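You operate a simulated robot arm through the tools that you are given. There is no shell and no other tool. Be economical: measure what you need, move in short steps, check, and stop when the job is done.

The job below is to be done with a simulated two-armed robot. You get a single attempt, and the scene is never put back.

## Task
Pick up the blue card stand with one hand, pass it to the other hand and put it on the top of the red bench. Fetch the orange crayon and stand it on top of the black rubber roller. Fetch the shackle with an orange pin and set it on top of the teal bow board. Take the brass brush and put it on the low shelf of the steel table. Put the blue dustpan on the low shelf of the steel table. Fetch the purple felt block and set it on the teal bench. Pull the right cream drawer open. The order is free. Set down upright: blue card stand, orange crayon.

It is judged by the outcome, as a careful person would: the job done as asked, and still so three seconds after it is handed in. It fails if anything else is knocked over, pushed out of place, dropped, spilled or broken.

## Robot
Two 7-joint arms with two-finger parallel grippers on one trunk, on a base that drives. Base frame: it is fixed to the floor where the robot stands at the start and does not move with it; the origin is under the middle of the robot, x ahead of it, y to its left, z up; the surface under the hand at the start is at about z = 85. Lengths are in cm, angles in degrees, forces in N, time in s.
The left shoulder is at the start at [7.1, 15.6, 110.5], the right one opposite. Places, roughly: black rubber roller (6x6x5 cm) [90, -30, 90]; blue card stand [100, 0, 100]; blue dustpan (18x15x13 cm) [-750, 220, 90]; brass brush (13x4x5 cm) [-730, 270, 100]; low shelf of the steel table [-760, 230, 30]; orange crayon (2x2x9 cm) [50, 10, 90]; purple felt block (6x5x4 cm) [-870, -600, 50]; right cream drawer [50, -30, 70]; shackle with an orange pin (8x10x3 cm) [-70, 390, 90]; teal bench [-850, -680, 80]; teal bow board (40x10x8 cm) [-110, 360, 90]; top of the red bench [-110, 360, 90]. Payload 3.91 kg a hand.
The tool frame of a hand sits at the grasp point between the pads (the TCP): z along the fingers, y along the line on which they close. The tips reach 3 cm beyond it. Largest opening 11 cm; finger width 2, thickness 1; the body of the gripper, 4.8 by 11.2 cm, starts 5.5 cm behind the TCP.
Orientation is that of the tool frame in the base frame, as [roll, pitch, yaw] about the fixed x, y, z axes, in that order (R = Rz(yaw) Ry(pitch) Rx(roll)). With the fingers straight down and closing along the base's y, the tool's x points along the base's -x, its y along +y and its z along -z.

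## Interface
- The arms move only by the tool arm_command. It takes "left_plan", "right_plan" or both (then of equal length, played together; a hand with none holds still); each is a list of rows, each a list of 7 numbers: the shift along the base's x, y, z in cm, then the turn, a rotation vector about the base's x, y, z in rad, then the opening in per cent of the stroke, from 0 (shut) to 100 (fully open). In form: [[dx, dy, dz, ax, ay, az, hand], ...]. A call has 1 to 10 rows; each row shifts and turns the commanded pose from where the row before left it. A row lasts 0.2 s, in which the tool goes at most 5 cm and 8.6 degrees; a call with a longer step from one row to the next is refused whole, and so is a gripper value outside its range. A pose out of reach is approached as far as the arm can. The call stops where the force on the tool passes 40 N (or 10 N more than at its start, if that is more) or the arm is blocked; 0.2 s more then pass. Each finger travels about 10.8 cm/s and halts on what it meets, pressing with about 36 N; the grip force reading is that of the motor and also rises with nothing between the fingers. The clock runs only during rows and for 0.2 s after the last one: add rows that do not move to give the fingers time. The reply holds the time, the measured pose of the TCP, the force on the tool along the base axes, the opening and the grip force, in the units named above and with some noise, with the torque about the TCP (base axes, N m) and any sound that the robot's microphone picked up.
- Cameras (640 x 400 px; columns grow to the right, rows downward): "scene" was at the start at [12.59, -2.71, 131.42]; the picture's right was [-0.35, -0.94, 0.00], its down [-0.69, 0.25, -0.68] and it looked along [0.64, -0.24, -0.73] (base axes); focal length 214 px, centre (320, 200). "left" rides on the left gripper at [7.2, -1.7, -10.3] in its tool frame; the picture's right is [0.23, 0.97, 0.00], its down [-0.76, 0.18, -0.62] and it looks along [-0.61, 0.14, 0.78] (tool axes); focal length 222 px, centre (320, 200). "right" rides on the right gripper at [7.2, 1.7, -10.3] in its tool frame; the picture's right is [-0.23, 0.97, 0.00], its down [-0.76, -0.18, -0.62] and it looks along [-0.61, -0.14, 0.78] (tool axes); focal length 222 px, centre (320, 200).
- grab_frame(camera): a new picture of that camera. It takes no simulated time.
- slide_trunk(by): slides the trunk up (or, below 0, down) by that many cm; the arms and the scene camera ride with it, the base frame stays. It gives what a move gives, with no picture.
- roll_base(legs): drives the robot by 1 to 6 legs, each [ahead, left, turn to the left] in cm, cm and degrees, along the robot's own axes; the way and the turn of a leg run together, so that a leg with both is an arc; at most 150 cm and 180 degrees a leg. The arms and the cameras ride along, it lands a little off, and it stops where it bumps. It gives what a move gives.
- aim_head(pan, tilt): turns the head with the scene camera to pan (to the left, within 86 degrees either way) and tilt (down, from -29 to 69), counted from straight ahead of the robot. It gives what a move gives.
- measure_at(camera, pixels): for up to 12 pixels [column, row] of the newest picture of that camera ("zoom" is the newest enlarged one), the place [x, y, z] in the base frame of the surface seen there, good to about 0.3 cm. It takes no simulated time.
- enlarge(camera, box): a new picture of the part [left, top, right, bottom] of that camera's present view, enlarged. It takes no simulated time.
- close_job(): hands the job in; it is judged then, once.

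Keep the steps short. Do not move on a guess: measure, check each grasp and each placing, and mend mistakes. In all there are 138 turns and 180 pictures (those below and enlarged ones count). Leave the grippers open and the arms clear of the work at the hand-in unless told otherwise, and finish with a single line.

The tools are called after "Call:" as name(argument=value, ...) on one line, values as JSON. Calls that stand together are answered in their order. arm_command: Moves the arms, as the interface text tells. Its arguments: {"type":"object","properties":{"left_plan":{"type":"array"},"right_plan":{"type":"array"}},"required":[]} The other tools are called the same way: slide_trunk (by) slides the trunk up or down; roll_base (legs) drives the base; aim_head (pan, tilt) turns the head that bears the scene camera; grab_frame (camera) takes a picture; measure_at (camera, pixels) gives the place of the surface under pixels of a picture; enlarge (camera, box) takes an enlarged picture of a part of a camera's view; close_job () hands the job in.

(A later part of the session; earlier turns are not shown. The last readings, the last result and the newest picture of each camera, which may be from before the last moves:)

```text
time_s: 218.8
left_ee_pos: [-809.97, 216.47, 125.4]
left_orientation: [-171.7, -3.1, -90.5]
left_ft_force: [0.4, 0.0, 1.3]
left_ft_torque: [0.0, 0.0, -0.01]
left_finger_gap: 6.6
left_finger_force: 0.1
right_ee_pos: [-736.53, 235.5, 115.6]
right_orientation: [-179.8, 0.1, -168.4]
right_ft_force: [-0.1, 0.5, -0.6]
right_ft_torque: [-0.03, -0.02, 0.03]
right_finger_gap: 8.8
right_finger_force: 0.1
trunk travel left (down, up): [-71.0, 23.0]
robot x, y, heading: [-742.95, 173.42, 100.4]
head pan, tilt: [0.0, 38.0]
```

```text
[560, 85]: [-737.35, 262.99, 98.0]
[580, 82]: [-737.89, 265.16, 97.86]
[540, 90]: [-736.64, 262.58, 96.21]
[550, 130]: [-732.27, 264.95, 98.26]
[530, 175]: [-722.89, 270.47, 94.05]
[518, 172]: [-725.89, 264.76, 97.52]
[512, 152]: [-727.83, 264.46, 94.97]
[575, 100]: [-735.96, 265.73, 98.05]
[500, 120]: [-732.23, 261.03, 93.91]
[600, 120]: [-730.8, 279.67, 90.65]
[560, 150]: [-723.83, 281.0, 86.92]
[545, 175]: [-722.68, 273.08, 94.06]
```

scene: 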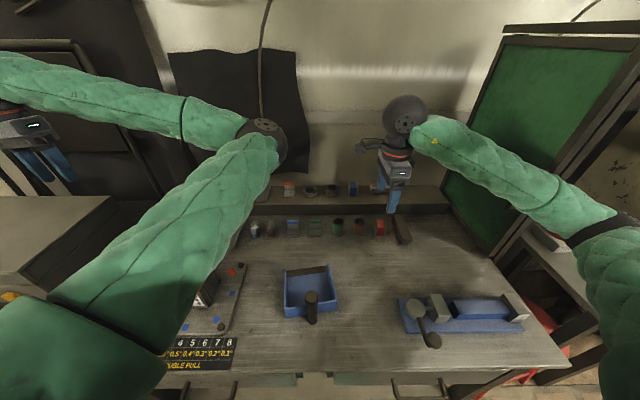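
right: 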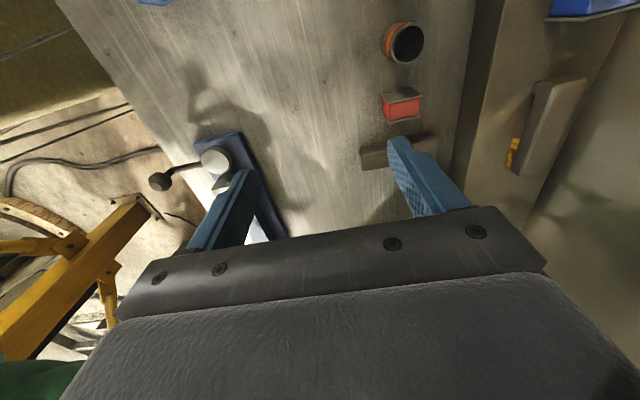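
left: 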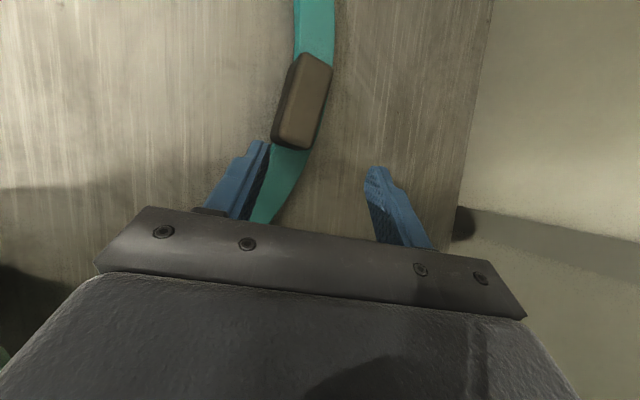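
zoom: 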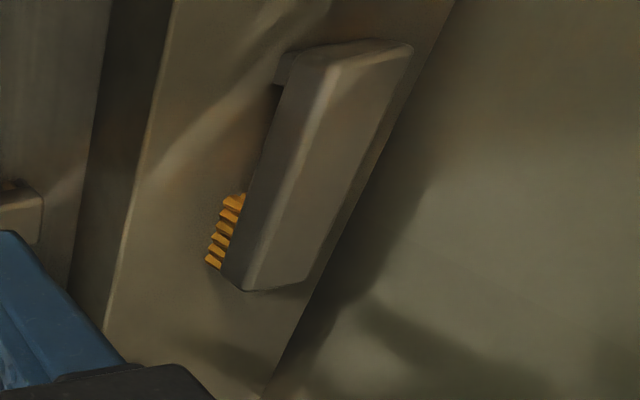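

The brush's wooden back is at (-731.8,265.2), top z 98, ledge z 94; my closing axis already matches. I'll move over it.

Call:
arm_command(right_plan=[[0.67, 4.24, -1.3, 0, 0, 0, 70], [0.67, 4.24, -1.3, 0, 0, 0, 70], [0.67, 4.24, -1.3, 0, 0, 0, 70], [0.67, 4.24, -1.3, 0, 0, 0, 70], [0.67, 4.24, -1.3, 0, 0, 0, 70], [0.67, 4.24, -1.3, 0, 0, 0, 70], [0.68, 4.26, -1.3, 0, 0, 0, 70], [0, 0, 0, 0, 0, 0, 70]])

Call:
enlarge(camera="right", box=[200, 60, 440, 240])

Call:
measure_at(camera="zoom", pixels=[[320, 100], [320, 180], [300, 140], [340, 140]])

```text
time_s: 220.8
left_ee_pos: [-809.72, 211.48, 127.4]
left_orientation: [-172.9, -2.0, -86.7]
left_ft_force: [0.5, -1.0, 0.4]
left_ft_torque: [0.08, 0.0, 0.03]
left_finger_gap: 6.61
left_finger_force: 0.0
right_ee_pos: [-730.22, 261.81, 105.14]
right_orientation: [-179.8, -1.1, -167.5]
right_ft_force: [-0.4, 0.0, 0.3]
right_ft_torque: [0.0, 0.03, -0.02]
right_finger_gap: 7.68
right_finger_force: 0.0
trunk travel left (down, up): [-71.0, 23.0]
robot x, y, heading: [-743.54, 172.4, 100.0]
head pan, tilt: [0.0, 38.0]
stopped in row 8 (right hand): the arm was blocked; the commanded pose is now the measured one
```

```text
2.22 times, centred on (320, 150) of right
```

zoom: 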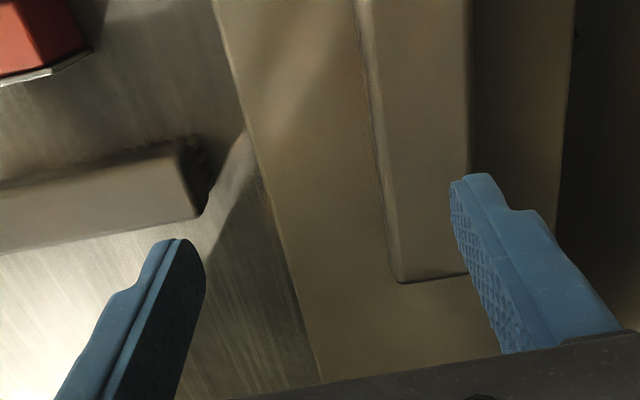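

```text
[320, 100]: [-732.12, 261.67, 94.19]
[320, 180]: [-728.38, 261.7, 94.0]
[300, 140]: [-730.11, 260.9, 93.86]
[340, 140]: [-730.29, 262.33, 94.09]
```

Call:
grab_frame(camera="scene")

```text
68 pictures are left
```

scene: 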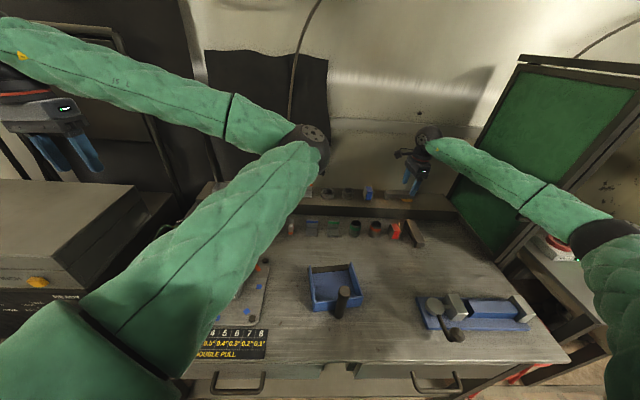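

Call:
measure_at(camera="scene", pixels=[[500, 262], [520, 62], [545, 170], [540, 230], [560, 205], [520, 200], [590, 235], [605, 260], [310, 150], [280, 190], [425, 135], [620, 100]])

```text
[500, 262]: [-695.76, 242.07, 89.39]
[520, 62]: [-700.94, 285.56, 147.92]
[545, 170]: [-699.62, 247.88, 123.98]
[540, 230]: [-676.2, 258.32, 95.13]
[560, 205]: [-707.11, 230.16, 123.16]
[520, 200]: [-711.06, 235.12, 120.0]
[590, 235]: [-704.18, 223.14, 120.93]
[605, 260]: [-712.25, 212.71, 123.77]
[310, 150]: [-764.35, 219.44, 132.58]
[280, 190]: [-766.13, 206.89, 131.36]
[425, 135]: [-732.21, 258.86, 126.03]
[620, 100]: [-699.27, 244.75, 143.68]
```

The right forearm brushed the front edge of the green board (x≈-698, y≥242). I'll withdraw the hand a little and shift the base 26 cm left so the arm passes clear of it.

Call:
arm_command(right_plan=[[-1.5, -1, 3, 0, 0, 0, 70], [-1.5, -2, 3, 0, 0, 0, 70], [-1, -4, 3, 0, 0, 0, 70], [-0.5, -4, 2, 0, 0, 0, 70], [0, -4, 0, 0, 0, 0, 70]])

Call:
roll_base(legs=[[3, 26, 0.5]])

Call:
grab_frame(camera="scene")

```text
refused: row 3 steps farther than a row can; nothing moved
```

```text
time_s: 222.9
left_ee_pos: [-827.61, 215.64, 127.43]
left_orientation: [-174.1, -3.2, -93.0]
left_ft_force: [-0.8, -0.5, -0.3]
left_ft_torque: [0.0, 0.02, 0.0]
left_finger_gap: 6.6
left_finger_force: 0.1
right_ee_pos: [-749.98, 260.55, 103.31]
right_orientation: [-179.2, -2.3, -169.8]
right_ft_force: [-0.5, -0.1, 0.4]
right_ft_torque: [0.01, -0.02, 0.01]
right_finger_gap: 7.71
right_finger_force: 0.0
trunk travel left (down, up): [-71.0, 23.0]
robot x, y, heading: [-768.31, 169.37, 98.2]
head pan, tilt: [0.0, 38.0]
stopped in leg 1: the robot was blocked; the commanded pose is now the measured one
```

```text
67 pictures are left
```

scene: 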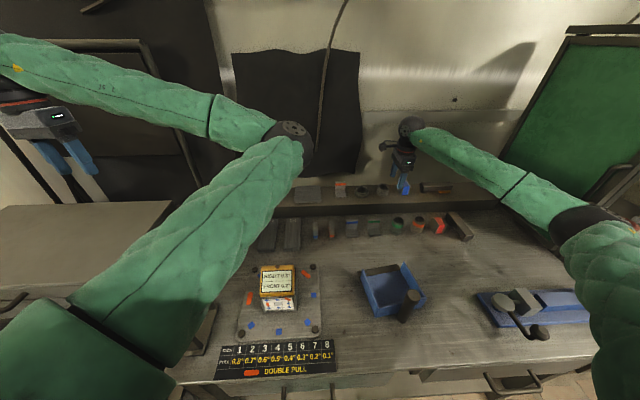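

Call:
enlarge(camera="scene", box=[270, 100, 490, 240])

Call:
grab_frame(camera="right")

```text
2.86 times, centred on (380, 170) of scene
```

zoom: 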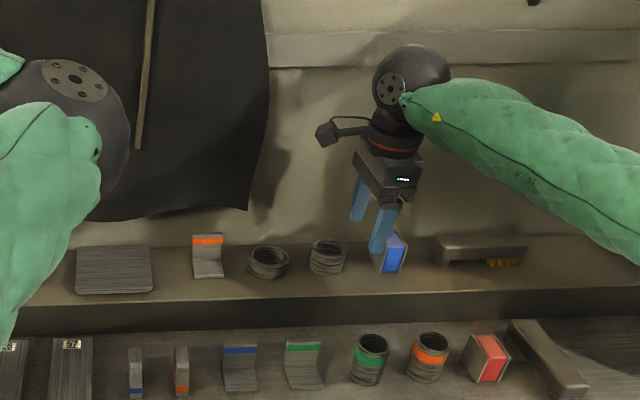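

```text
65 pictures are left
```

right: 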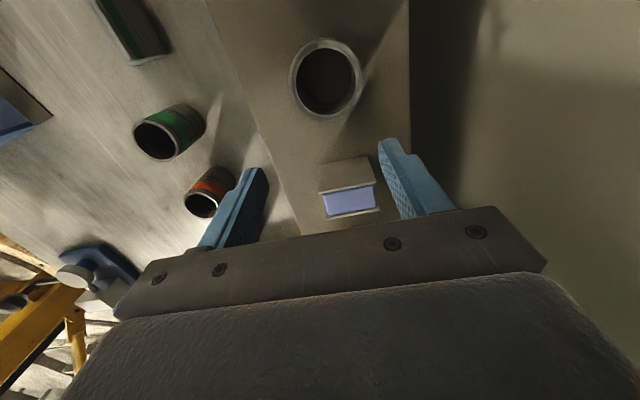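

Call:
measure_at(camera="right", pixels=[[345, 172], [350, 200], [325, 170], [370, 165], [325, 80], [205, 185]])

Call:
measure_at(camera="zoom", pixels=[[393, 250], [480, 243], [445, 243], [520, 243], [505, 262], [440, 255]])

```text
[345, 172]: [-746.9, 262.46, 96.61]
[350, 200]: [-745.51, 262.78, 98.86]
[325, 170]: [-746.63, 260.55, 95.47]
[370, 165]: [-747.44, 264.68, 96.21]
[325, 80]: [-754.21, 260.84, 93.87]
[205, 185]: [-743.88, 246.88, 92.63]
```

```text
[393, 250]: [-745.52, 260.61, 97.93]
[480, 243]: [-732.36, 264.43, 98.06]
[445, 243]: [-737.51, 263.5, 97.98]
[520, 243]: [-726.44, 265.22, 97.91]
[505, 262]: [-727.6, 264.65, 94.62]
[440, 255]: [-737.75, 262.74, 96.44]
```

Everything on the ledge is undisturbed and the brush is still in place. I'll raise the hand and move right over the brush.

Call:
arm_command(right_plan=[[0, 0, 4, 0.014, -0.04, 0, 70], [4, 1, 0, 0, 0, 0, 70], [4, 1, 0, 0, 0, 0, 70], [4, 1, 0, 0, 0, 0, 70], [4, 1, 0, 0, 0, 0, 70], [2, 0.6, 0, 0, 0, 0, 70], [0, 0, -2, 0, 0, 0, 70]])

Call:
enlarge(camera="right", box=[200, 40, 440, 240])

Call:
grab_frame(camera="scene")

```text
time_s: 224.5
left_ee_pos: [-827.36, 215.69, 127.35]
left_orientation: [-174.1, -3.2, -93.0]
left_ft_force: [0.3, 0.9, 0.7]
left_ft_torque: [0.0, 0.01, -0.02]
left_finger_gap: 6.6
left_finger_force: 0.0
right_ee_pos: [-731.68, 265.15, 105.09]
right_orientation: [-179.6, 0.0, -169.7]
right_ft_force: [-0.3, 0.4, -0.6]
right_ft_torque: [-0.05, -0.02, -0.02]
right_finger_gap: 7.7
right_finger_force: 0.1
trunk travel left (down, up): [-71.0, 23.0]
robot x, y, heading: [-768.53, 169.33, 97.9]
head pan, tilt: [0.0, 38.0]
```

```text
2.00 times, centred on (320, 140) of right
```

zoom: 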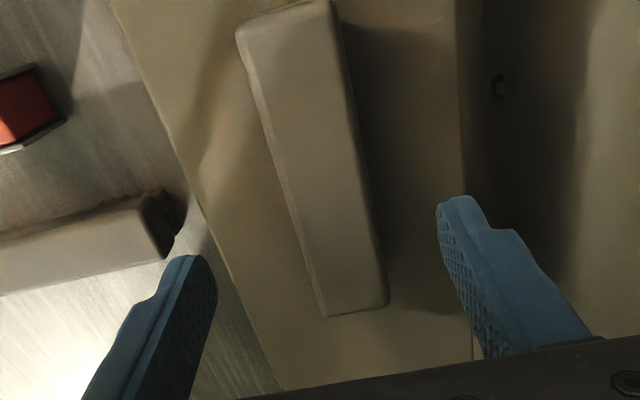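

```text
63 pictures are left
```

scene: 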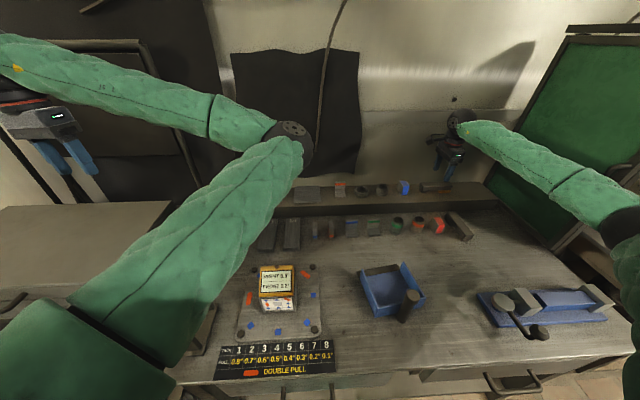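

In position above the brush. I'll descend to z 97.7 and close.

Call:
arm_command(right_plan=[[0, 0, -4, 0, 0, 0, 70], [0, 0, -3, 0, 0, 0, 70], [0, 0, -0.4, 0, 0, 0, 70], [0, 0, 0, 0, 0, 0, 0], [0, 0, 0, 0, 0, 0, 0], [0, 0, 0, 0, 0, 0, 0], [0, 0, 3, 0, 0, 0, 0], [0, 0, 4, 0, 0, 0, 0], [0, 0, 4, 0, 0, 0, 0], [0, 0, 4, 0, 0, 0, 0]])

Call:
grab_frame(camera="right")

```text
time_s: 226.7
left_ee_pos: [-827.61, 215.63, 127.49]
left_orientation: [-174.1, -3.1, -93.1]
left_ft_force: [0.2, -0.1, 0.2]
left_ft_torque: [0.01, 0.0, -0.01]
left_finger_gap: 6.59
left_finger_force: 0.1
right_ee_pos: [-731.85, 265.17, 113.08]
right_orientation: [-179.5, 0.2, -169.7]
right_ft_force: [0.2, 0.4, -0.2]
right_ft_torque: [0.0, -0.01, 0.0]
right_finger_gap: 3.57
right_finger_force: 35.6
trunk travel left (down, up): [-71.0, 23.0]
robot x, y, heading: [-768.82, 169.46, 98.3]
head pan, tilt: [0.0, 38.0]
```

```text
62 pictures are left
```

right: 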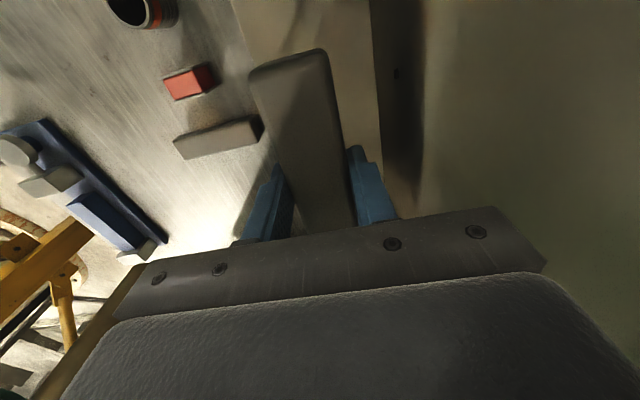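

The brush is held (gap 3.6). I'll draw the hand back, then back the base off 45, shift it right 20, and turn to face the table squarely.

Call:
arm_command(right_plan=[[0.7, -4.7, 0, 0, 0, 0, 0], [0.7, -4.7, 0, 0, 0, 0, 0], [0.7, -4.7, 0, 0, 0, 0, 0], [0.5, -4.7, 0, 0, 0, 0, 0]])

Call:
roll_base(legs=[[-46, 0, 2.3], [0, -20, 0]])

Call:
slide_trunk(by=-36)

Call:
slide_trunk(by=-33)

Call:
grab_frame(camera="scene")

```text
time_s: 227.7
left_ee_pos: [-827.53, 215.51, 127.49]
left_orientation: [-174.2, -3.1, -93.0]
left_ft_force: [0.2, 0.1, 0.5]
left_ft_torque: [0.04, -0.01, -0.01]
left_finger_gap: 6.56
left_finger_force: 0.1
right_ee_pos: [-729.07, 246.12, 113.14]
right_orientation: [-179.6, 0.0, -169.7]
right_ft_force: [0.3, -0.7, -1.3]
right_ft_torque: [0.01, 0.02, 0.0]
right_finger_gap: 3.55
right_finger_force: 35.9
trunk travel left (down, up): [-71.0, 23.0]
robot x, y, heading: [-768.08, 169.24, 98.2]
head pan, tilt: [0.0, 38.0]
```

```text
time_s: 231.6
left_ee_pos: [-802.32, 171.89, 127.53]
left_orientation: [-174.3, -3.2, -90.7]
left_ft_force: [-0.4, -0.1, -0.2]
left_ft_torque: [-0.01, 0.01, 0.0]
left_finger_gap: 6.61
left_finger_force: 0.0
right_ee_pos: [-705.36, 206.37, 112.81]
right_orientation: [-179.6, -0.1, -167.3]
right_ft_force: [-0.3, -0.3, -1.2]
right_ft_torque: [0.01, 0.06, 0.02]
right_finger_gap: 3.54
right_finger_force: 36.0
trunk travel left (down, up): [-71.0, 23.0]
robot x, y, heading: [-741.6, 128.21, 100.2]
head pan, tilt: [0.0, 38.0]
```

```text
time_s: 234.3
left_ee_pos: [-802.44, 171.73, 96.17]
left_orientation: [-174.1, -3.0, -90.7]
left_ft_force: [-0.9, -0.3, 0.1]
left_ft_torque: [-0.01, 0.03, -0.01]
left_finger_gap: 6.58
left_finger_force: 0.0
right_ee_pos: [-705.36, 206.5, 82.52]
right_orientation: [179.5, 0.0, -167.4]
right_ft_force: [-4.2, -2.7, 9.9]
right_ft_torque: [0.53, -0.42, 0.1]
right_finger_gap: 3.57
right_finger_force: 35.9
trunk travel left (down, up): [-39.8, 54.2]
robot x, y, heading: [-741.57, 128.32, 100.5]
head pan, tilt: [0.0, 38.0]
stopped: the force on the tool passed its limit at 59 N (the readings are from after the stop); the commanded pose is now the measured one
```

```text
time_s: 234.8
left_ee_pos: [-802.47, 171.74, 95.7]
left_orientation: [-174.0, -3.1, -90.7]
left_ft_force: [-0.2, -0.2, -0.3]
left_ft_torque: [0.03, -0.01, -0.03]
left_finger_gap: 6.58
left_finger_force: 0.1
right_ee_pos: [-705.33, 206.63, 82.39]
right_orientation: [179.1, -0.2, -167.3]
right_ft_force: [-4.8, -4.4, 12.7]
right_ft_torque: [0.75, -0.49, 0.16]
right_finger_gap: 3.54
right_finger_force: 35.9
trunk travel left (down, up): [-39.2, 54.8]
robot x, y, heading: [-741.17, 128.08, 100.7]
head pan, tilt: [0.0, 38.0]
stopped: the force on the tool passed its limit at 48 N (the readings are from after the stop); the commanded pose is now the measured one
```

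```text
61 pictures are left
```

scene: 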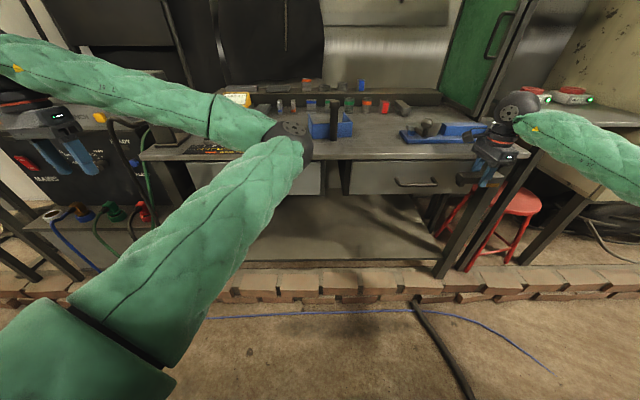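

I misjudged: the hand was still over the table's corner, and the brush pressed on the edge. Raising the trunk, then backing off 28 and shifting left before going low.

Call:
slide_trunk(by=8)

Call:
grab_frame(camera="right")

Call:
roll_base(legs=[[-28, 0, 0], [0, 12, 0]])

Call:
grab_frame(camera="scene")

```text
time_s: 236.0
left_ee_pos: [-802.47, 171.89, 103.67]
left_orientation: [-174.1, -3.2, -90.7]
left_ft_force: [0.3, 0.7, -0.4]
left_ft_torque: [-0.02, 0.0, 0.0]
left_finger_gap: 6.61
left_finger_force: 0.1
right_ee_pos: [-705.3, 206.73, 90.11]
right_orientation: [179.2, -0.1, -167.4]
right_ft_force: [-0.3, -0.1, -1.5]
right_ft_torque: [-0.02, 0.0, -0.01]
right_finger_gap: 3.53
right_finger_force: 36.4
trunk travel left (down, up): [-47.2, 46.8]
robot x, y, heading: [-741.18, 127.77, 100.2]
head pan, tilt: [0.0, 38.0]
```

```text
60 pictures are left
```

right: 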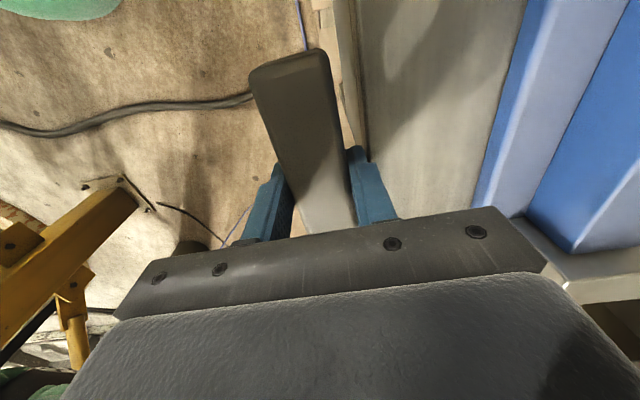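

```text
time_s: 238.8
left_ee_pos: [-809.46, 142.08, 103.57]
left_orientation: [-174.0, -3.2, -90.6]
left_ft_force: [-0.2, 0.7, 0.2]
left_ft_torque: [0.04, -0.06, 0.0]
left_finger_gap: 6.59
left_finger_force: 0.1
right_ee_pos: [-712.36, 177.22, 90.34]
right_orientation: [179.1, 0.0, -167.3]
right_ft_force: [0.4, -0.6, -0.9]
right_ft_torque: [0.01, -0.02, 0.03]
right_finger_gap: 3.54
right_finger_force: 35.9
trunk travel left (down, up): [-47.2, 46.8]
robot x, y, heading: [-748.38, 98.56, 100.5]
head pan, tilt: [0.0, 38.0]
```

```text
59 pictures are left
```

scene: 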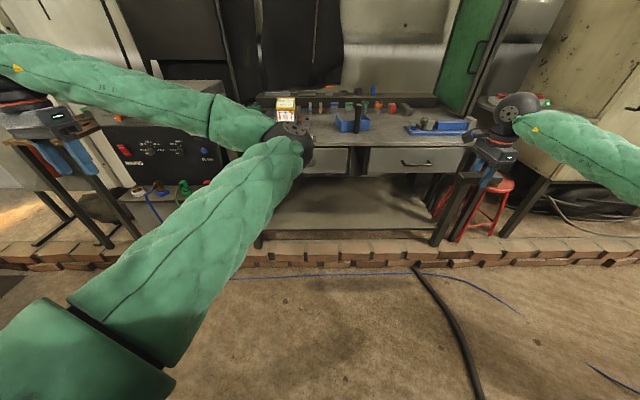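

The brush is still held and the hand is in front of the table now. I'll lower the trunk 45, then pitch the hand forward 31° while moving left past the table leg.

Call:
slide_trunk(by=-40)

Call:
slide_trunk(by=-6)

Call:
arm_command(right_plan=[[-4, -0.7, 0, 0.133, 0.0246, 0, 0], [-4, -0.7, 0, 0.133, 0.0246, 0, 0], [-4, -0.7, 0, 0.133, 0.0246, 0, 0], [-4, -0.7, 0, 0.133, 0.0246, 0, 0], [-3, -0.5, -1, 0, 0, 0, 0], [0, 0, -2, 0, 0, 0, 0], [0, 0, -2, 0, 0, 0, 0]])

Call:
grab_frame(camera="scene")

Call:
grab_frame(camera="right")

```text
time_s: 242.6
left_ee_pos: [-809.46, 142.13, 63.65]
left_orientation: [-174.1, -3.2, -90.7]
left_ft_force: [-0.8, 0.1, -1.1]
left_ft_torque: [0.02, -0.01, 0.06]
left_finger_gap: 6.64
left_finger_force: 0.0
right_ee_pos: [-712.25, 177.22, 50.2]
right_orientation: [179.1, -0.1, -167.4]
right_ft_force: [0.3, 0.5, -0.9]
right_ft_torque: [-0.01, 0.0, -0.01]
right_finger_gap: 3.54
right_finger_force: 36.4
trunk travel left (down, up): [-7.2, 86.8]
robot x, y, heading: [-748.1, 98.7, 100.4]
head pan, tilt: [0.0, 38.0]
```

```text
time_s: 243.6
left_ee_pos: [-809.2, 142.07, 57.76]
left_orientation: [-174.1, -3.2, -90.6]
left_ft_force: [-0.1, 0.0, 0.0]
left_ft_torque: [0.0, 0.0, 0.0]
left_finger_gap: 6.61
left_finger_force: 0.0
right_ee_pos: [-712.25, 177.33, 44.3]
right_orientation: [179.0, -0.1, -167.4]
right_ft_force: [0.3, 0.7, -1.5]
right_ft_torque: [-0.03, 0.01, 0.02]
right_finger_gap: 3.54
right_finger_force: 35.8
trunk travel left (down, up): [-1.2, 92.8]
robot x, y, heading: [-748.06, 98.35, 100.5]
head pan, tilt: [0.0, 38.0]
```

```text
time_s: 245.2
left_ee_pos: [-809.35, 142.07, 57.57]
left_orientation: [-174.0, -3.2, -90.6]
left_ft_force: [-0.6, -0.2, -0.7]
left_ft_torque: [-0.01, 0.01, 0.02]
left_finger_gap: 6.58
left_finger_force: 0.1
right_ee_pos: [-731.27, 174.04, 39.27]
right_orientation: [148.1, 1.1, -167.7]
right_ft_force: [-0.1, 0.7, -1.2]
right_ft_torque: [-0.05, -0.01, -0.01]
right_finger_gap: 3.57
right_finger_force: 36.0
trunk travel left (down, up): [-1.2, 92.8]
robot x, y, heading: [-748.31, 98.57, 100.3]
head pan, tilt: [0.0, 38.0]
```

```text
58 pictures are left
```

scene: 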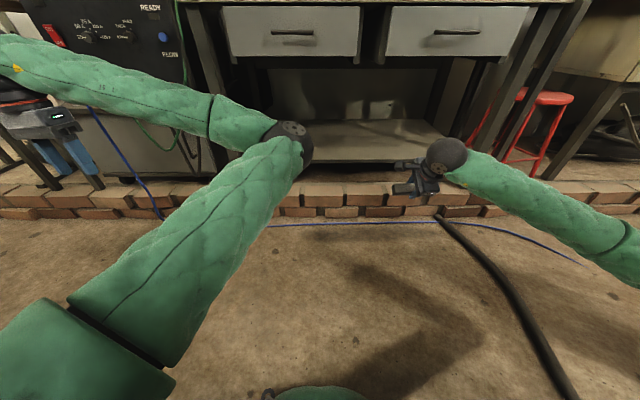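

```text
57 pictures are left
```

right: 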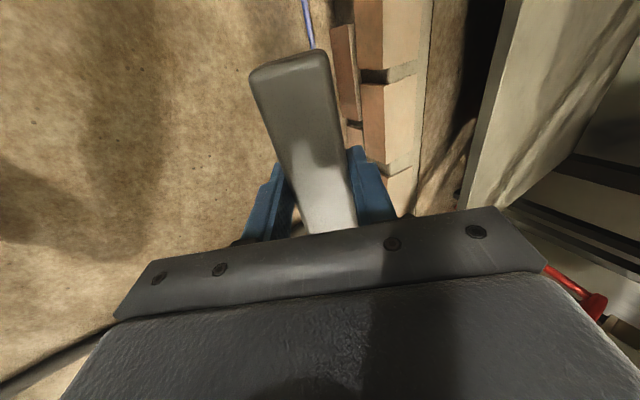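

Call:
measure_at(camera="scene", pixels=[[380, 158], [380, 145], [380, 130], [430, 55], [340, 57], [445, 125], [420, 130]])

```text
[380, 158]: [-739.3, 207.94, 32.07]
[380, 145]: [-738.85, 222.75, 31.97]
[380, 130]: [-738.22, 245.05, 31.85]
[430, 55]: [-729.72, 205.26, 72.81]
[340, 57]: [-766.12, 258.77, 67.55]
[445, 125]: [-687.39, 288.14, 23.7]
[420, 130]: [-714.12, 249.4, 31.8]
```

Shelf top z 32.0, front edge y≈208. Drive ahead 32, then extend the arm 12 cm over the shelf.

Call:
roll_base(legs=[[32, 0, 0]])

Call:
arm_command(right_plan=[[-0.7, 3.9, 0, 0, 0, 0, 0], [-0.7, 3.9, 0, 0, 0, 0, 0], [-0.7, 3.9, 0, 0, 0, 0, 0], [0, 0, -1.5, 0, 0, 0, 0], [0, 0, 0, 0, 0, 0, 0]])

Call:
grab_frame(camera="scene")

Call:
grab_frame(camera="right")

```text
time_s: 247.3
left_ee_pos: [-815.12, 173.9, 57.6]
left_orientation: [-174.1, -3.1, -90.7]
left_ft_force: [-1.2, 0.9, 0.3]
left_ft_torque: [0.02, -0.04, -0.01]
left_finger_gap: 6.61
left_finger_force: 0.1
right_ee_pos: [-737.01, 205.72, 39.11]
right_orientation: [148.2, 1.0, -167.7]
right_ft_force: [0.6, 0.6, -0.3]
right_ft_torque: [-0.01, -0.02, -0.01]
right_finger_gap: 3.52
right_finger_force: 35.7
trunk travel left (down, up): [-1.2, 92.8]
robot x, y, heading: [-754.03, 130.38, 100.6]
head pan, tilt: [0.0, 38.0]
```

```text
time_s: 248.5
left_ee_pos: [-815.11, 174.02, 57.64]
left_orientation: [-174.2, -3.2, -90.7]
left_ft_force: [0.0, -0.4, -0.3]
left_ft_torque: [-0.01, 0.02, 0.01]
left_finger_gap: 6.62
left_finger_force: 0.0
right_ee_pos: [-739.07, 217.44, 37.6]
right_orientation: [148.3, 1.0, -167.7]
right_ft_force: [0.9, -0.3, -1.5]
right_ft_torque: [-0.02, 0.02, 0.01]
right_finger_gap: 3.55
right_finger_force: 36.0
trunk travel left (down, up): [-1.2, 92.8]
robot x, y, heading: [-754.1, 130.03, 100.3]
head pan, tilt: [0.0, 38.0]
```

```text
56 pictures are left
```

scene: 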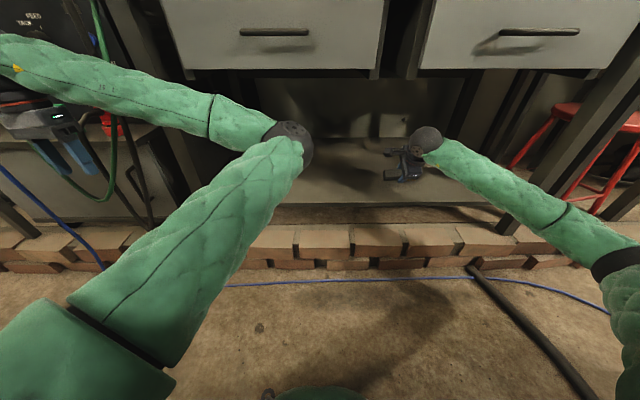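

```text
55 pictures are left
```

right: 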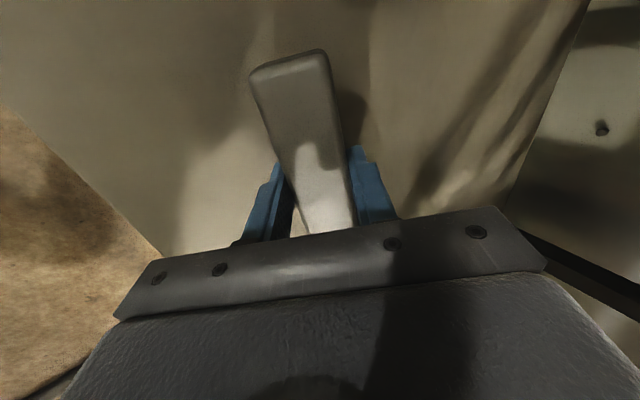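

Over the shelf with clearance above. I'll level the brush to about 12°, lower to contact.

Call:
arm_command(right_plan=[[0, 0, 0, -0.115, -0.021, 0, 0], [0, 0, 0, -0.115, -0.021, 0, 0], [0, 0, 0, -0.115, -0.021, 0, 0], [0, 0, -1, 0, 0, 0, 0], [0, 0, -0.4, 0, 0, 0, 0], [0, 0, -0.3, 0, 0, 0, 0], [0, 0, 0, 0, 0, 0, 0]])

```text
time_s: 250.1
left_ee_pos: [-815.16, 173.87, 57.66]
left_orientation: [-174.0, -3.1, -90.6]
left_ft_force: [-0.3, -0.1, -0.3]
left_ft_torque: [0.0, 0.01, 0.01]
left_finger_gap: 6.59
left_finger_force: 0.0
right_ee_pos: [-738.97, 217.43, 36.09]
right_orientation: [168.1, 0.3, -167.5]
right_ft_force: [0.1, -1.2, 8.4]
right_ft_torque: [-0.09, -0.19, -0.07]
right_finger_gap: 3.56
right_finger_force: 36.3
trunk travel left (down, up): [-1.2, 92.8]
robot x, y, heading: [-754.03, 130.45, 100.5]
head pan, tilt: [0.0, 38.0]
```

Contact at 8 N. I'll release, rise 5 cm, and withdraw.

Call:
arm_command(right_plan=[[0, 0, 0, 0, 0, 0, 45], [0, 0, 0, 0, 0, 0, 60], [0, 0, 0, 0, 0, 0, 60], [0, 0, 2.5, 0, 0, 0, 60], [0, 0, 2.5, 0, 0, 0, 60], [0.7, -4, 0, 0, 0, 0, 60], [0.8, -4.6, 0, 0, 0, 0, 60], [0.8, -4.6, 0, 0, 0, 0, 60], [0.8, -4.6, 0, 0, 0, 0, 60], [0.8, -4.6, 0, 0, 0, 0, 60]])

Call:
enlarge(camera="scene", box=[260, 80, 520, 240])

```text
time_s: 252.3
left_ee_pos: [-815.13, 173.96, 57.79]
left_orientation: [-174.0, -3.3, -90.6]
left_ft_force: [-0.2, 0.0, 0.3]
left_ft_torque: [0.0, 0.0, 0.0]
left_finger_gap: 6.62
left_finger_force: 0.0
right_ee_pos: [-735.21, 195.01, 40.99]
right_orientation: [168.3, 0.3, -167.6]
right_ft_force: [0.1, 0.4, -0.3]
right_ft_torque: [0.0, -0.01, -0.04]
right_finger_gap: 6.6
right_finger_force: 0.1
trunk travel left (down, up): [-1.2, 92.8]
robot x, y, heading: [-753.95, 130.26, 100.4]
head pan, tilt: [0.0, 38.0]
```

```text
2.46 times, centred on (390, 160) of scene
```

zoom: 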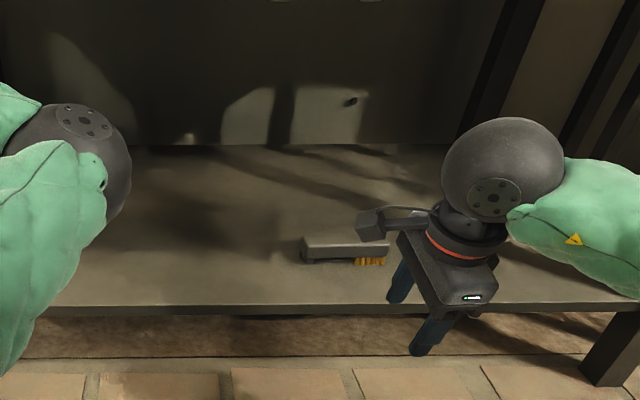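

The brush lies on the low shelf. Next the dustpan: back off 16, raise the trunk 62, and turn the right hand to close sideways, pointing forward.

Call:
roll_base(legs=[[-16, 0, 0]])

Call:
slide_trunk(by=40)

Call:
slide_trunk(by=22)

Call:
arm_command(right_plan=[[0, 0, 0, -0.102, -0.019, 0, 60], [0, 0, 0, -0.102, -0.019, 0, 60], [0, 0, 0, 0, 0, 0.14, 60], [0, 0, 0, 0, 0, 0.14, 60], [0, 0, 0, 0, 0, 0.14, 60], [0, 0, 0, 0, 0, 0.14, 60], [0, 0, 0, 0, 0, 0.14, 60], [0, 0, 0, 0, 0, 0.14, 60], [0, 0, 0, 0, 0, 0.14, 60], [0, 0, 0, 0, 0, 0.14, 60]])

Call:
arm_command(right_plan=[[0, 0, 0, 0, 0, 0.14, 60], [0, 0, 0, 0, 0, 0.14, 60], [0, 0, 0, 0, 0, 0.13, 60], [0, 0, 0, 0.138, 0.0255, 0, 60], [0, 0, 0, 0.138, 0.0255, 0, 60], [0, 0, 0, 0.138, 0.0255, 0, 60], [0, 0, 0, 0.138, 0.0255, 0, 60], [0, 0, 0, 0.138, 0.0255, 0, 60], [0, 0, 0, 0.138, 0.0255, 0, 60], [0, 0, 0, 0.138, 0.0255, 0, 60]])

Call:
grab_frame(camera="scene")

```text
time_s: 253.8
left_ee_pos: [-812.16, 158.03, 57.66]
left_orientation: [-174.1, -3.2, -90.6]
left_ft_force: [0.2, 0.2, -0.4]
left_ft_torque: [-0.01, -0.02, -0.01]
left_finger_gap: 6.63
left_finger_force: 0.0
right_ee_pos: [-732.27, 179.0, 40.89]
right_orientation: [168.3, 0.4, -167.5]
right_ft_force: [0.2, -0.1, 0.1]
right_ft_torque: [0.0, 0.0, 0.01]
right_finger_gap: 6.59
right_finger_force: 0.0
trunk travel left (down, up): [-1.2, 92.8]
robot x, y, heading: [-751.34, 114.18, 100.4]
head pan, tilt: [0.0, 38.0]
```

```text
time_s: 257.6
left_ee_pos: [-812.22, 158.1, 97.58]
left_orientation: [-174.1, -3.2, -90.6]
left_ft_force: [-0.8, 0.9, -0.4]
left_ft_torque: [0.02, 0.0, 0.02]
left_finger_gap: 6.58
left_finger_force: 0.0
right_ee_pos: [-732.31, 179.15, 81.05]
right_orientation: [168.2, 0.2, -167.5]
right_ft_force: [-0.1, 0.2, -0.1]
right_ft_torque: [0.0, 0.05, 0.03]
right_finger_gap: 6.62
right_finger_force: 0.1
trunk travel left (down, up): [-41.2, 52.8]
robot x, y, heading: [-751.1, 114.31, 100.3]
head pan, tilt: [0.0, 38.0]
```

```text
time_s: 259.9
left_ee_pos: [-812.12, 158.31, 119.63]
left_orientation: [-174.2, -3.3, -90.8]
left_ft_force: [-0.5, 0.3, 0.0]
left_ft_torque: [-0.05, -0.01, 0.0]
left_finger_gap: 6.62
left_finger_force: 0.0
right_ee_pos: [-732.17, 179.12, 102.97]
right_orientation: [168.3, 0.3, -167.5]
right_ft_force: [-0.3, -0.7, 0.6]
right_ft_torque: [-0.02, 0.01, 0.0]
right_finger_gap: 6.63
right_finger_force: 0.2
trunk travel left (down, up): [-63.2, 30.8]
robot x, y, heading: [-750.81, 114.7, 100.6]
head pan, tilt: [0.0, 38.0]
```

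```text
time_s: 262.1
left_ee_pos: [-812.14, 158.22, 119.67]
left_orientation: [-174.1, -3.2, -90.8]
left_ft_force: [0.2, 0.1, 0.0]
left_ft_torque: [0.01, -0.03, 0.0]
left_finger_gap: 6.59
left_finger_force: 0.1
right_ee_pos: [-732.14, 178.99, 102.96]
right_orientation: [-180.0, -0.2, -103.2]
right_ft_force: [0.4, -0.1, 0.1]
right_ft_torque: [-0.02, 0.01, 0.0]
right_finger_gap: 6.59
right_finger_force: 0.1
trunk travel left (down, up): [-63.2, 30.8]
robot x, y, heading: [-751.06, 114.27, 100.5]
head pan, tilt: [0.0, 38.0]
```

```text
time_s: 264.3
left_ee_pos: [-812.14, 158.26, 119.69]
left_orientation: [-174.1, -3.2, -90.7]
left_ft_force: [0.5, 0.8, 0.5]
left_ft_torque: [0.0, 0.01, -0.01]
left_finger_gap: 6.61
left_finger_force: 0.0
right_ee_pos: [-732.27, 180.6, 102.77]
right_orientation: [179.5, 56.2, -80.0]
right_ft_force: [-0.2, 0.1, 0.5]
right_ft_torque: [0.02, -0.02, 0.01]
right_finger_gap: 6.57
right_finger_force: 0.2
right hand out of reach, approached as far as the arm can: row 10
trunk travel left (down, up): [-63.2, 30.8]
robot x, y, heading: [-750.95, 114.5, 100.4]
head pan, tilt: [0.0, 38.0]
```

```text
53 pictures are left
```

scene: 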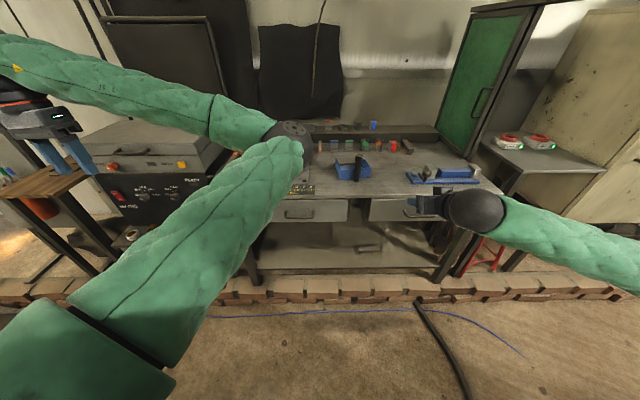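

Call:
enlarge(camera="scene", box=[310, 130, 410, 200])

Call:
measure_at(camera="scene", pixels=[[357, 160], [358, 170], [358, 178], [338, 172], [368, 168], [340, 160], [366, 156]])

```text
5.71 times, centred on (360, 165) of scene
```

zoom: 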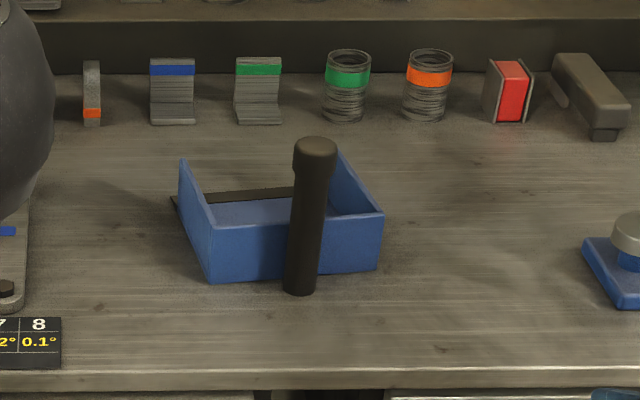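

```text
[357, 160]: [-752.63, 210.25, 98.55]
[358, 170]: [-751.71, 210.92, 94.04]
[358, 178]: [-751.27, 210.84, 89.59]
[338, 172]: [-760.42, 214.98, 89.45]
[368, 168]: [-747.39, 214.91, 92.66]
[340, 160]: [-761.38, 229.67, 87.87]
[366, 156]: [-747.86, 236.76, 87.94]
```

The post's centre is at about (-751.7,211.8). I'll shift the base 14 ahead and 14 left, bring the hand 12 cm in front of the post at z 97.5, and check.

Call:
roll_base(legs=[[14, 14, 0]])

Call:
arm_command(right_plan=[[-0.4, 3, -2, 0, 0, 0, 60], [-0.4, 3, -2, 0, 0, 0, 60], [0, 2, -1.2, 0, 0, 0, 60], [0, 0, 0, 0, 0, 0, 60]])

Call:
grab_frame(camera="right")

Call:
enlarge(camera="scene", box=[320, 100, 500, 240])

```text
time_s: 265.9
left_ee_pos: [-828.64, 169.71, 119.56]
left_orientation: [-174.0, -3.2, -90.7]
left_ft_force: [-0.4, 0.4, 0.0]
left_ft_torque: [-0.03, -0.01, -0.01]
left_finger_gap: 6.61
left_finger_force: 0.1
right_ee_pos: [-748.71, 191.98, 102.8]
right_orientation: [179.7, 56.1, -80.1]
right_ft_force: [0.2, -0.2, 0.8]
right_ft_torque: [0.04, -0.02, -0.03]
right_finger_gap: 6.58
right_finger_force: 0.1
trunk travel left (down, up): [-63.2, 30.8]
robot x, y, heading: [-767.46, 125.95, 100.6]
head pan, tilt: [0.0, 38.0]
```

```text
time_s: 266.9
left_ee_pos: [-828.61, 169.48, 119.66]
left_orientation: [-174.1, -3.2, -90.9]
left_ft_force: [0.3, -0.2, -0.2]
left_ft_torque: [-0.02, -0.03, -0.02]
left_finger_gap: 6.6
left_finger_force: 0.1
right_ee_pos: [-749.4, 199.83, 97.64]
right_orientation: [179.6, 56.2, -80.2]
right_ft_force: [0.0, 0.7, -0.2]
right_ft_torque: [-0.04, 0.0, 0.01]
right_finger_gap: 6.61
right_finger_force: 0.1
trunk travel left (down, up): [-63.2, 30.8]
robot x, y, heading: [-767.52, 125.34, 100.7]
head pan, tilt: [0.0, 38.0]
```

```text
51 pictures are left
```

right: 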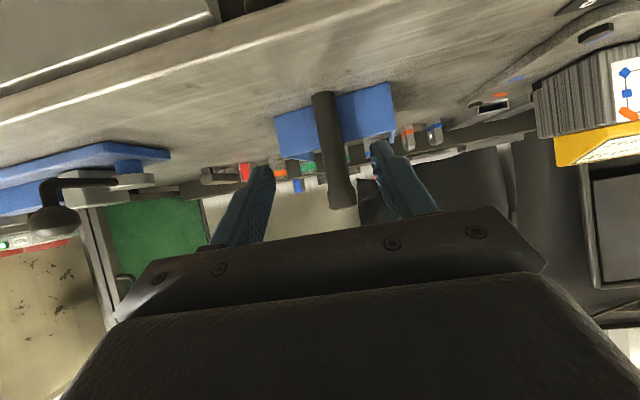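

```text
2.86 times, centred on (410, 170) of scene
```

zoom: 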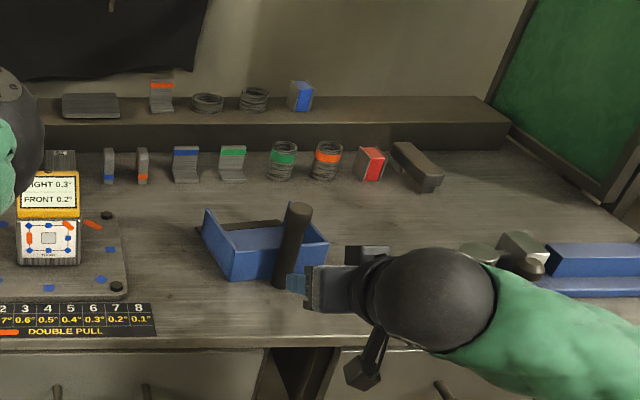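

The post lies between the fingers. I'll advance 12 cm, close, and lift 9 cm.

Call:
arm_command(right_plan=[[-0.8, 4, 0, 0, 0, 0, 60], [-0.8, 4, 0, 0, 0, 0, 60], [-0.7, 3.8, 0, 0, 0, 0, 60], [0, 0, 0, 0, 0, 0, 0], [0, 0, 0, 0, 0, 0, 0], [0, 0, 0, 0, 0, 0, 0]])

Call:
arm_command(right_plan=[[0, 0, 1, 0, 0, 0, 0], [0, 0, 3, 0, 0, 0, 0], [0, 0, 4, 0, 0, 0, 0], [0, 0, 4, 0, 0, 0, 0]])

Call:
grab_frame(camera="right")

Call:
enlarge(camera="scene", box=[320, 80, 500, 220])

```text
time_s: 268.3
left_ee_pos: [-828.51, 169.59, 119.65]
left_orientation: [-174.1, -3.3, -90.8]
left_ft_force: [-0.3, 0.4, -0.4]
left_ft_torque: [0.0, -0.03, 0.0]
left_finger_gap: 6.61
left_finger_force: 0.1
right_ee_pos: [-751.76, 211.65, 97.67]
right_orientation: [179.6, 56.1, -80.2]
right_ft_force: [0.5, 0.2, 0.7]
right_ft_torque: [-0.12, -0.06, -0.01]
right_finger_gap: 3.1
right_finger_force: 35.7
trunk travel left (down, up): [-63.2, 30.8]
robot x, y, heading: [-767.45, 125.58, 100.6]
head pan, tilt: [0.0, 38.0]
```

```text
time_s: 269.3
left_ee_pos: [-828.55, 169.59, 119.61]
left_orientation: [-174.1, -3.2, -90.9]
left_ft_force: [-0.6, 0.6, 0.0]
left_ft_torque: [-0.01, -0.01, -0.01]
left_finger_gap: 6.61
left_finger_force: 0.0
right_ee_pos: [-751.73, 211.53, 109.71]
right_orientation: [179.6, 56.1, -80.1]
right_ft_force: [-0.1, 0.1, -1.6]
right_ft_torque: [-0.09, -0.07, -0.01]
right_finger_gap: 3.1
right_finger_force: 35.8
trunk travel left (down, up): [-63.2, 30.8]
robot x, y, heading: [-767.3, 125.8, 100.2]
head pan, tilt: [0.0, 38.0]
```

```text
49 pictures are left
```

right: 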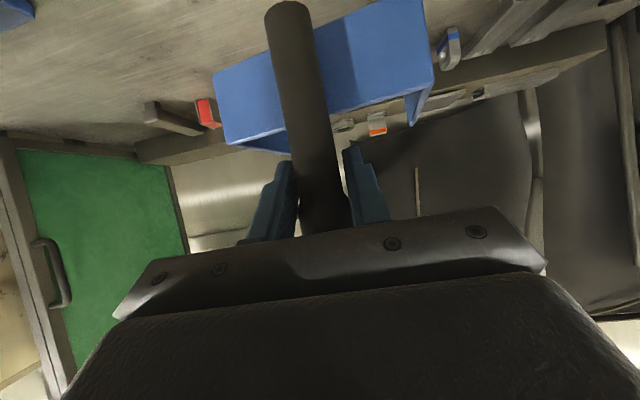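

```text
2.86 times, centred on (410, 150) of scene
```

zoom: 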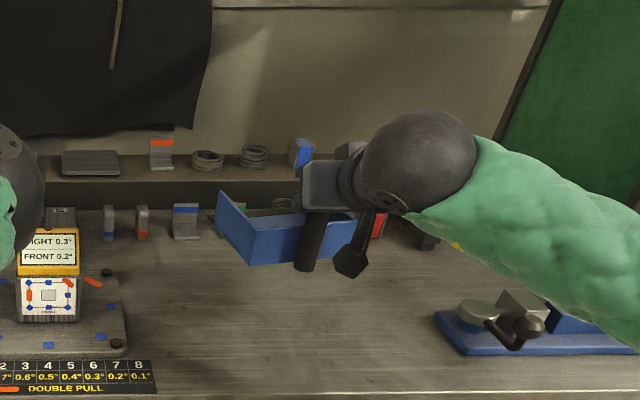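

The dustpan hangs level from its handle. I'll draw it back, back the base off 34, and lower the trunk 62.

Call:
arm_command(right_plan=[[-1.5, -3.3, 0, 0, 0, 0, 0], [-1.5, -3.3, 0, 0, 0, 0, 0], [-1.5, -3.3, 0, 0, 0, 0, 0], [-1.5, -3.3, 0, 0, 0, 0, 0]])

Call:
roll_base(legs=[[-34, 0, 0]])

Call:
grab_frame(camera="scene")

Call:
measure_at(camera="scene", pixels=[[320, 200], [340, 200], [360, 200], [380, 200], [340, 180], [360, 180], [380, 180], [340, 220]])

```text
time_s: 270.3
left_ee_pos: [-828.63, 169.58, 119.67]
left_orientation: [-174.2, -3.3, -90.9]
left_ft_force: [0.4, -0.5, 0.1]
left_ft_torque: [0.0, 0.0, 0.03]
left_finger_gap: 6.62
left_finger_force: 0.1
right_ee_pos: [-757.69, 198.39, 109.53]
right_orientation: [179.6, 56.2, -80.2]
right_ft_force: [0.5, 0.3, -1.8]
right_ft_torque: [-0.07, -0.05, 0.03]
right_finger_gap: 3.08
right_finger_force: 36.2
trunk travel left (down, up): [-63.2, 30.8]
robot x, y, heading: [-767.64, 125.55, 100.4]
head pan, tilt: [0.0, 38.0]
```

```text
time_s: 272.7
left_ee_pos: [-822.66, 136.7, 119.41]
left_orientation: [-174.1, -3.4, -90.8]
left_ft_force: [-0.3, 0.3, 0.1]
left_ft_torque: [-0.01, 0.03, -0.04]
left_finger_gap: 6.62
left_finger_force: 0.1
right_ee_pos: [-751.62, 165.39, 109.06]
right_orientation: [179.5, 55.8, -80.2]
right_ft_force: [-0.3, -0.2, -1.9]
right_ft_torque: [-0.11, -0.04, -0.04]
right_finger_gap: 3.05
right_finger_force: 35.8
trunk travel left (down, up): [-63.2, 30.8]
robot x, y, heading: [-761.68, 92.3, 100.5]
head pan, tilt: [0.0, 38.0]
stopped in leg 1: the robot was blocked; the commanded pose is now the measured one
```

```text
47 pictures are left
```

scene: 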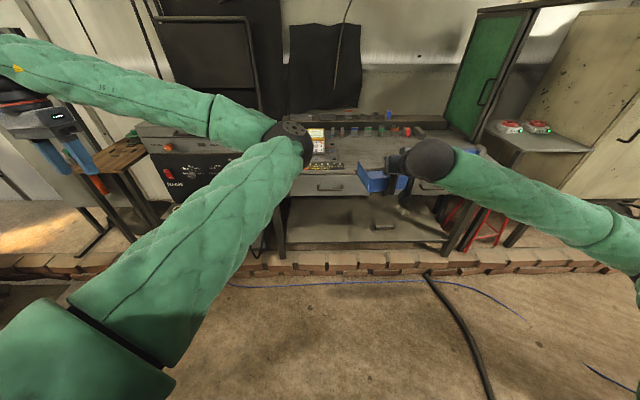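

```text
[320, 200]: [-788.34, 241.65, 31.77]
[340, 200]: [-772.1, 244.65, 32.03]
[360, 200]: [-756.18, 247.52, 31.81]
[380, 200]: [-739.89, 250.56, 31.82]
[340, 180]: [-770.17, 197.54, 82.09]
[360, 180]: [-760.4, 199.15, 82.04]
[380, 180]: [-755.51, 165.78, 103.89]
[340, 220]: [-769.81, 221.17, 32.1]
```

The robot bumped lightly behind after 33 cm, but the pan is clear of the table. I'll lower the trunk 62 and the hand 3 cm and check the pan's level.

Call:
slide_trunk(by=-40)

Call:
slide_trunk(by=-22)

Call:
grab_frame(camera="scene")

Call:
enlarge(camera="scene", box=[300, 90, 480, 220])

```text
time_s: 276.5
left_ee_pos: [-822.53, 136.25, 79.53]
left_orientation: [-174.1, -3.2, -90.9]
left_ft_force: [0.3, -0.3, -0.1]
left_ft_torque: [-0.04, -0.01, 0.01]
left_finger_gap: 6.58
left_finger_force: 0.0
right_ee_pos: [-751.62, 165.01, 69.47]
right_orientation: [179.7, 56.1, -80.2]
right_ft_force: [0.4, 1.1, -2.1]
right_ft_torque: [-0.09, -0.03, 0.01]
right_finger_gap: 3.11
right_finger_force: 35.9
trunk travel left (down, up): [-23.2, 70.8]
robot x, y, heading: [-761.51, 92.29, 100.6]
head pan, tilt: [0.0, 38.0]
```

```text
time_s: 278.8
left_ee_pos: [-822.44, 136.26, 57.72]
left_orientation: [-174.1, -3.2, -90.8]
left_ft_force: [-0.6, -0.1, 0.3]
left_ft_torque: [-0.01, -0.02, -0.01]
left_finger_gap: 6.59
left_finger_force: 0.0
right_ee_pos: [-751.59, 164.8, 47.61]
right_orientation: [179.6, 56.1, -80.4]
right_ft_force: [-0.5, -0.2, -2.4]
right_ft_torque: [-0.08, -0.02, 0.01]
right_finger_gap: 3.07
right_finger_force: 36.0
trunk travel left (down, up): [-1.2, 92.8]
robot x, y, heading: [-761.59, 92.44, 100.4]
head pan, tilt: [0.0, 38.0]
```

```text
46 pictures are left
```

scene: 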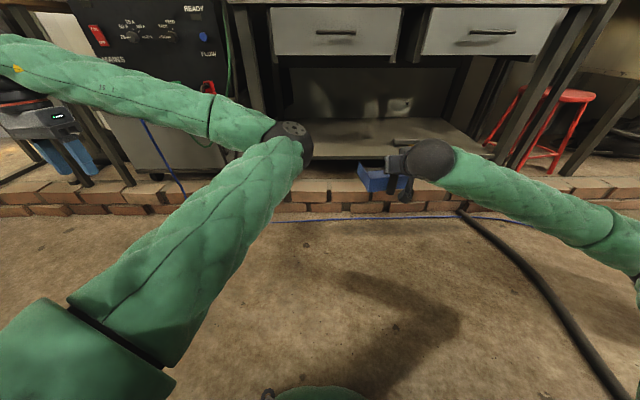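

```text
3.08 times, centred on (390, 155) of scene
```

zoom: 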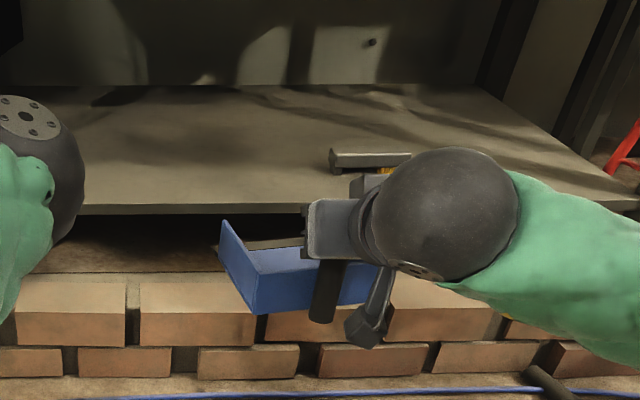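

Call:
measure_at(camera="zoom", pixels=[[262, 308], [225, 245], [225, 225], [290, 245], [370, 295], [325, 318], [332, 160], [262, 275], [215, 247]])

```text
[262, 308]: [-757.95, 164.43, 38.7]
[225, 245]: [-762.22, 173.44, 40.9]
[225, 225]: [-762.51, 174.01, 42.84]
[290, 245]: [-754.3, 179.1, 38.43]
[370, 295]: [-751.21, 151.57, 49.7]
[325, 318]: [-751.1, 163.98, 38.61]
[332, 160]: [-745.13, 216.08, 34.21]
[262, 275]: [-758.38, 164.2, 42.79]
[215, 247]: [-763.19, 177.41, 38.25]
```

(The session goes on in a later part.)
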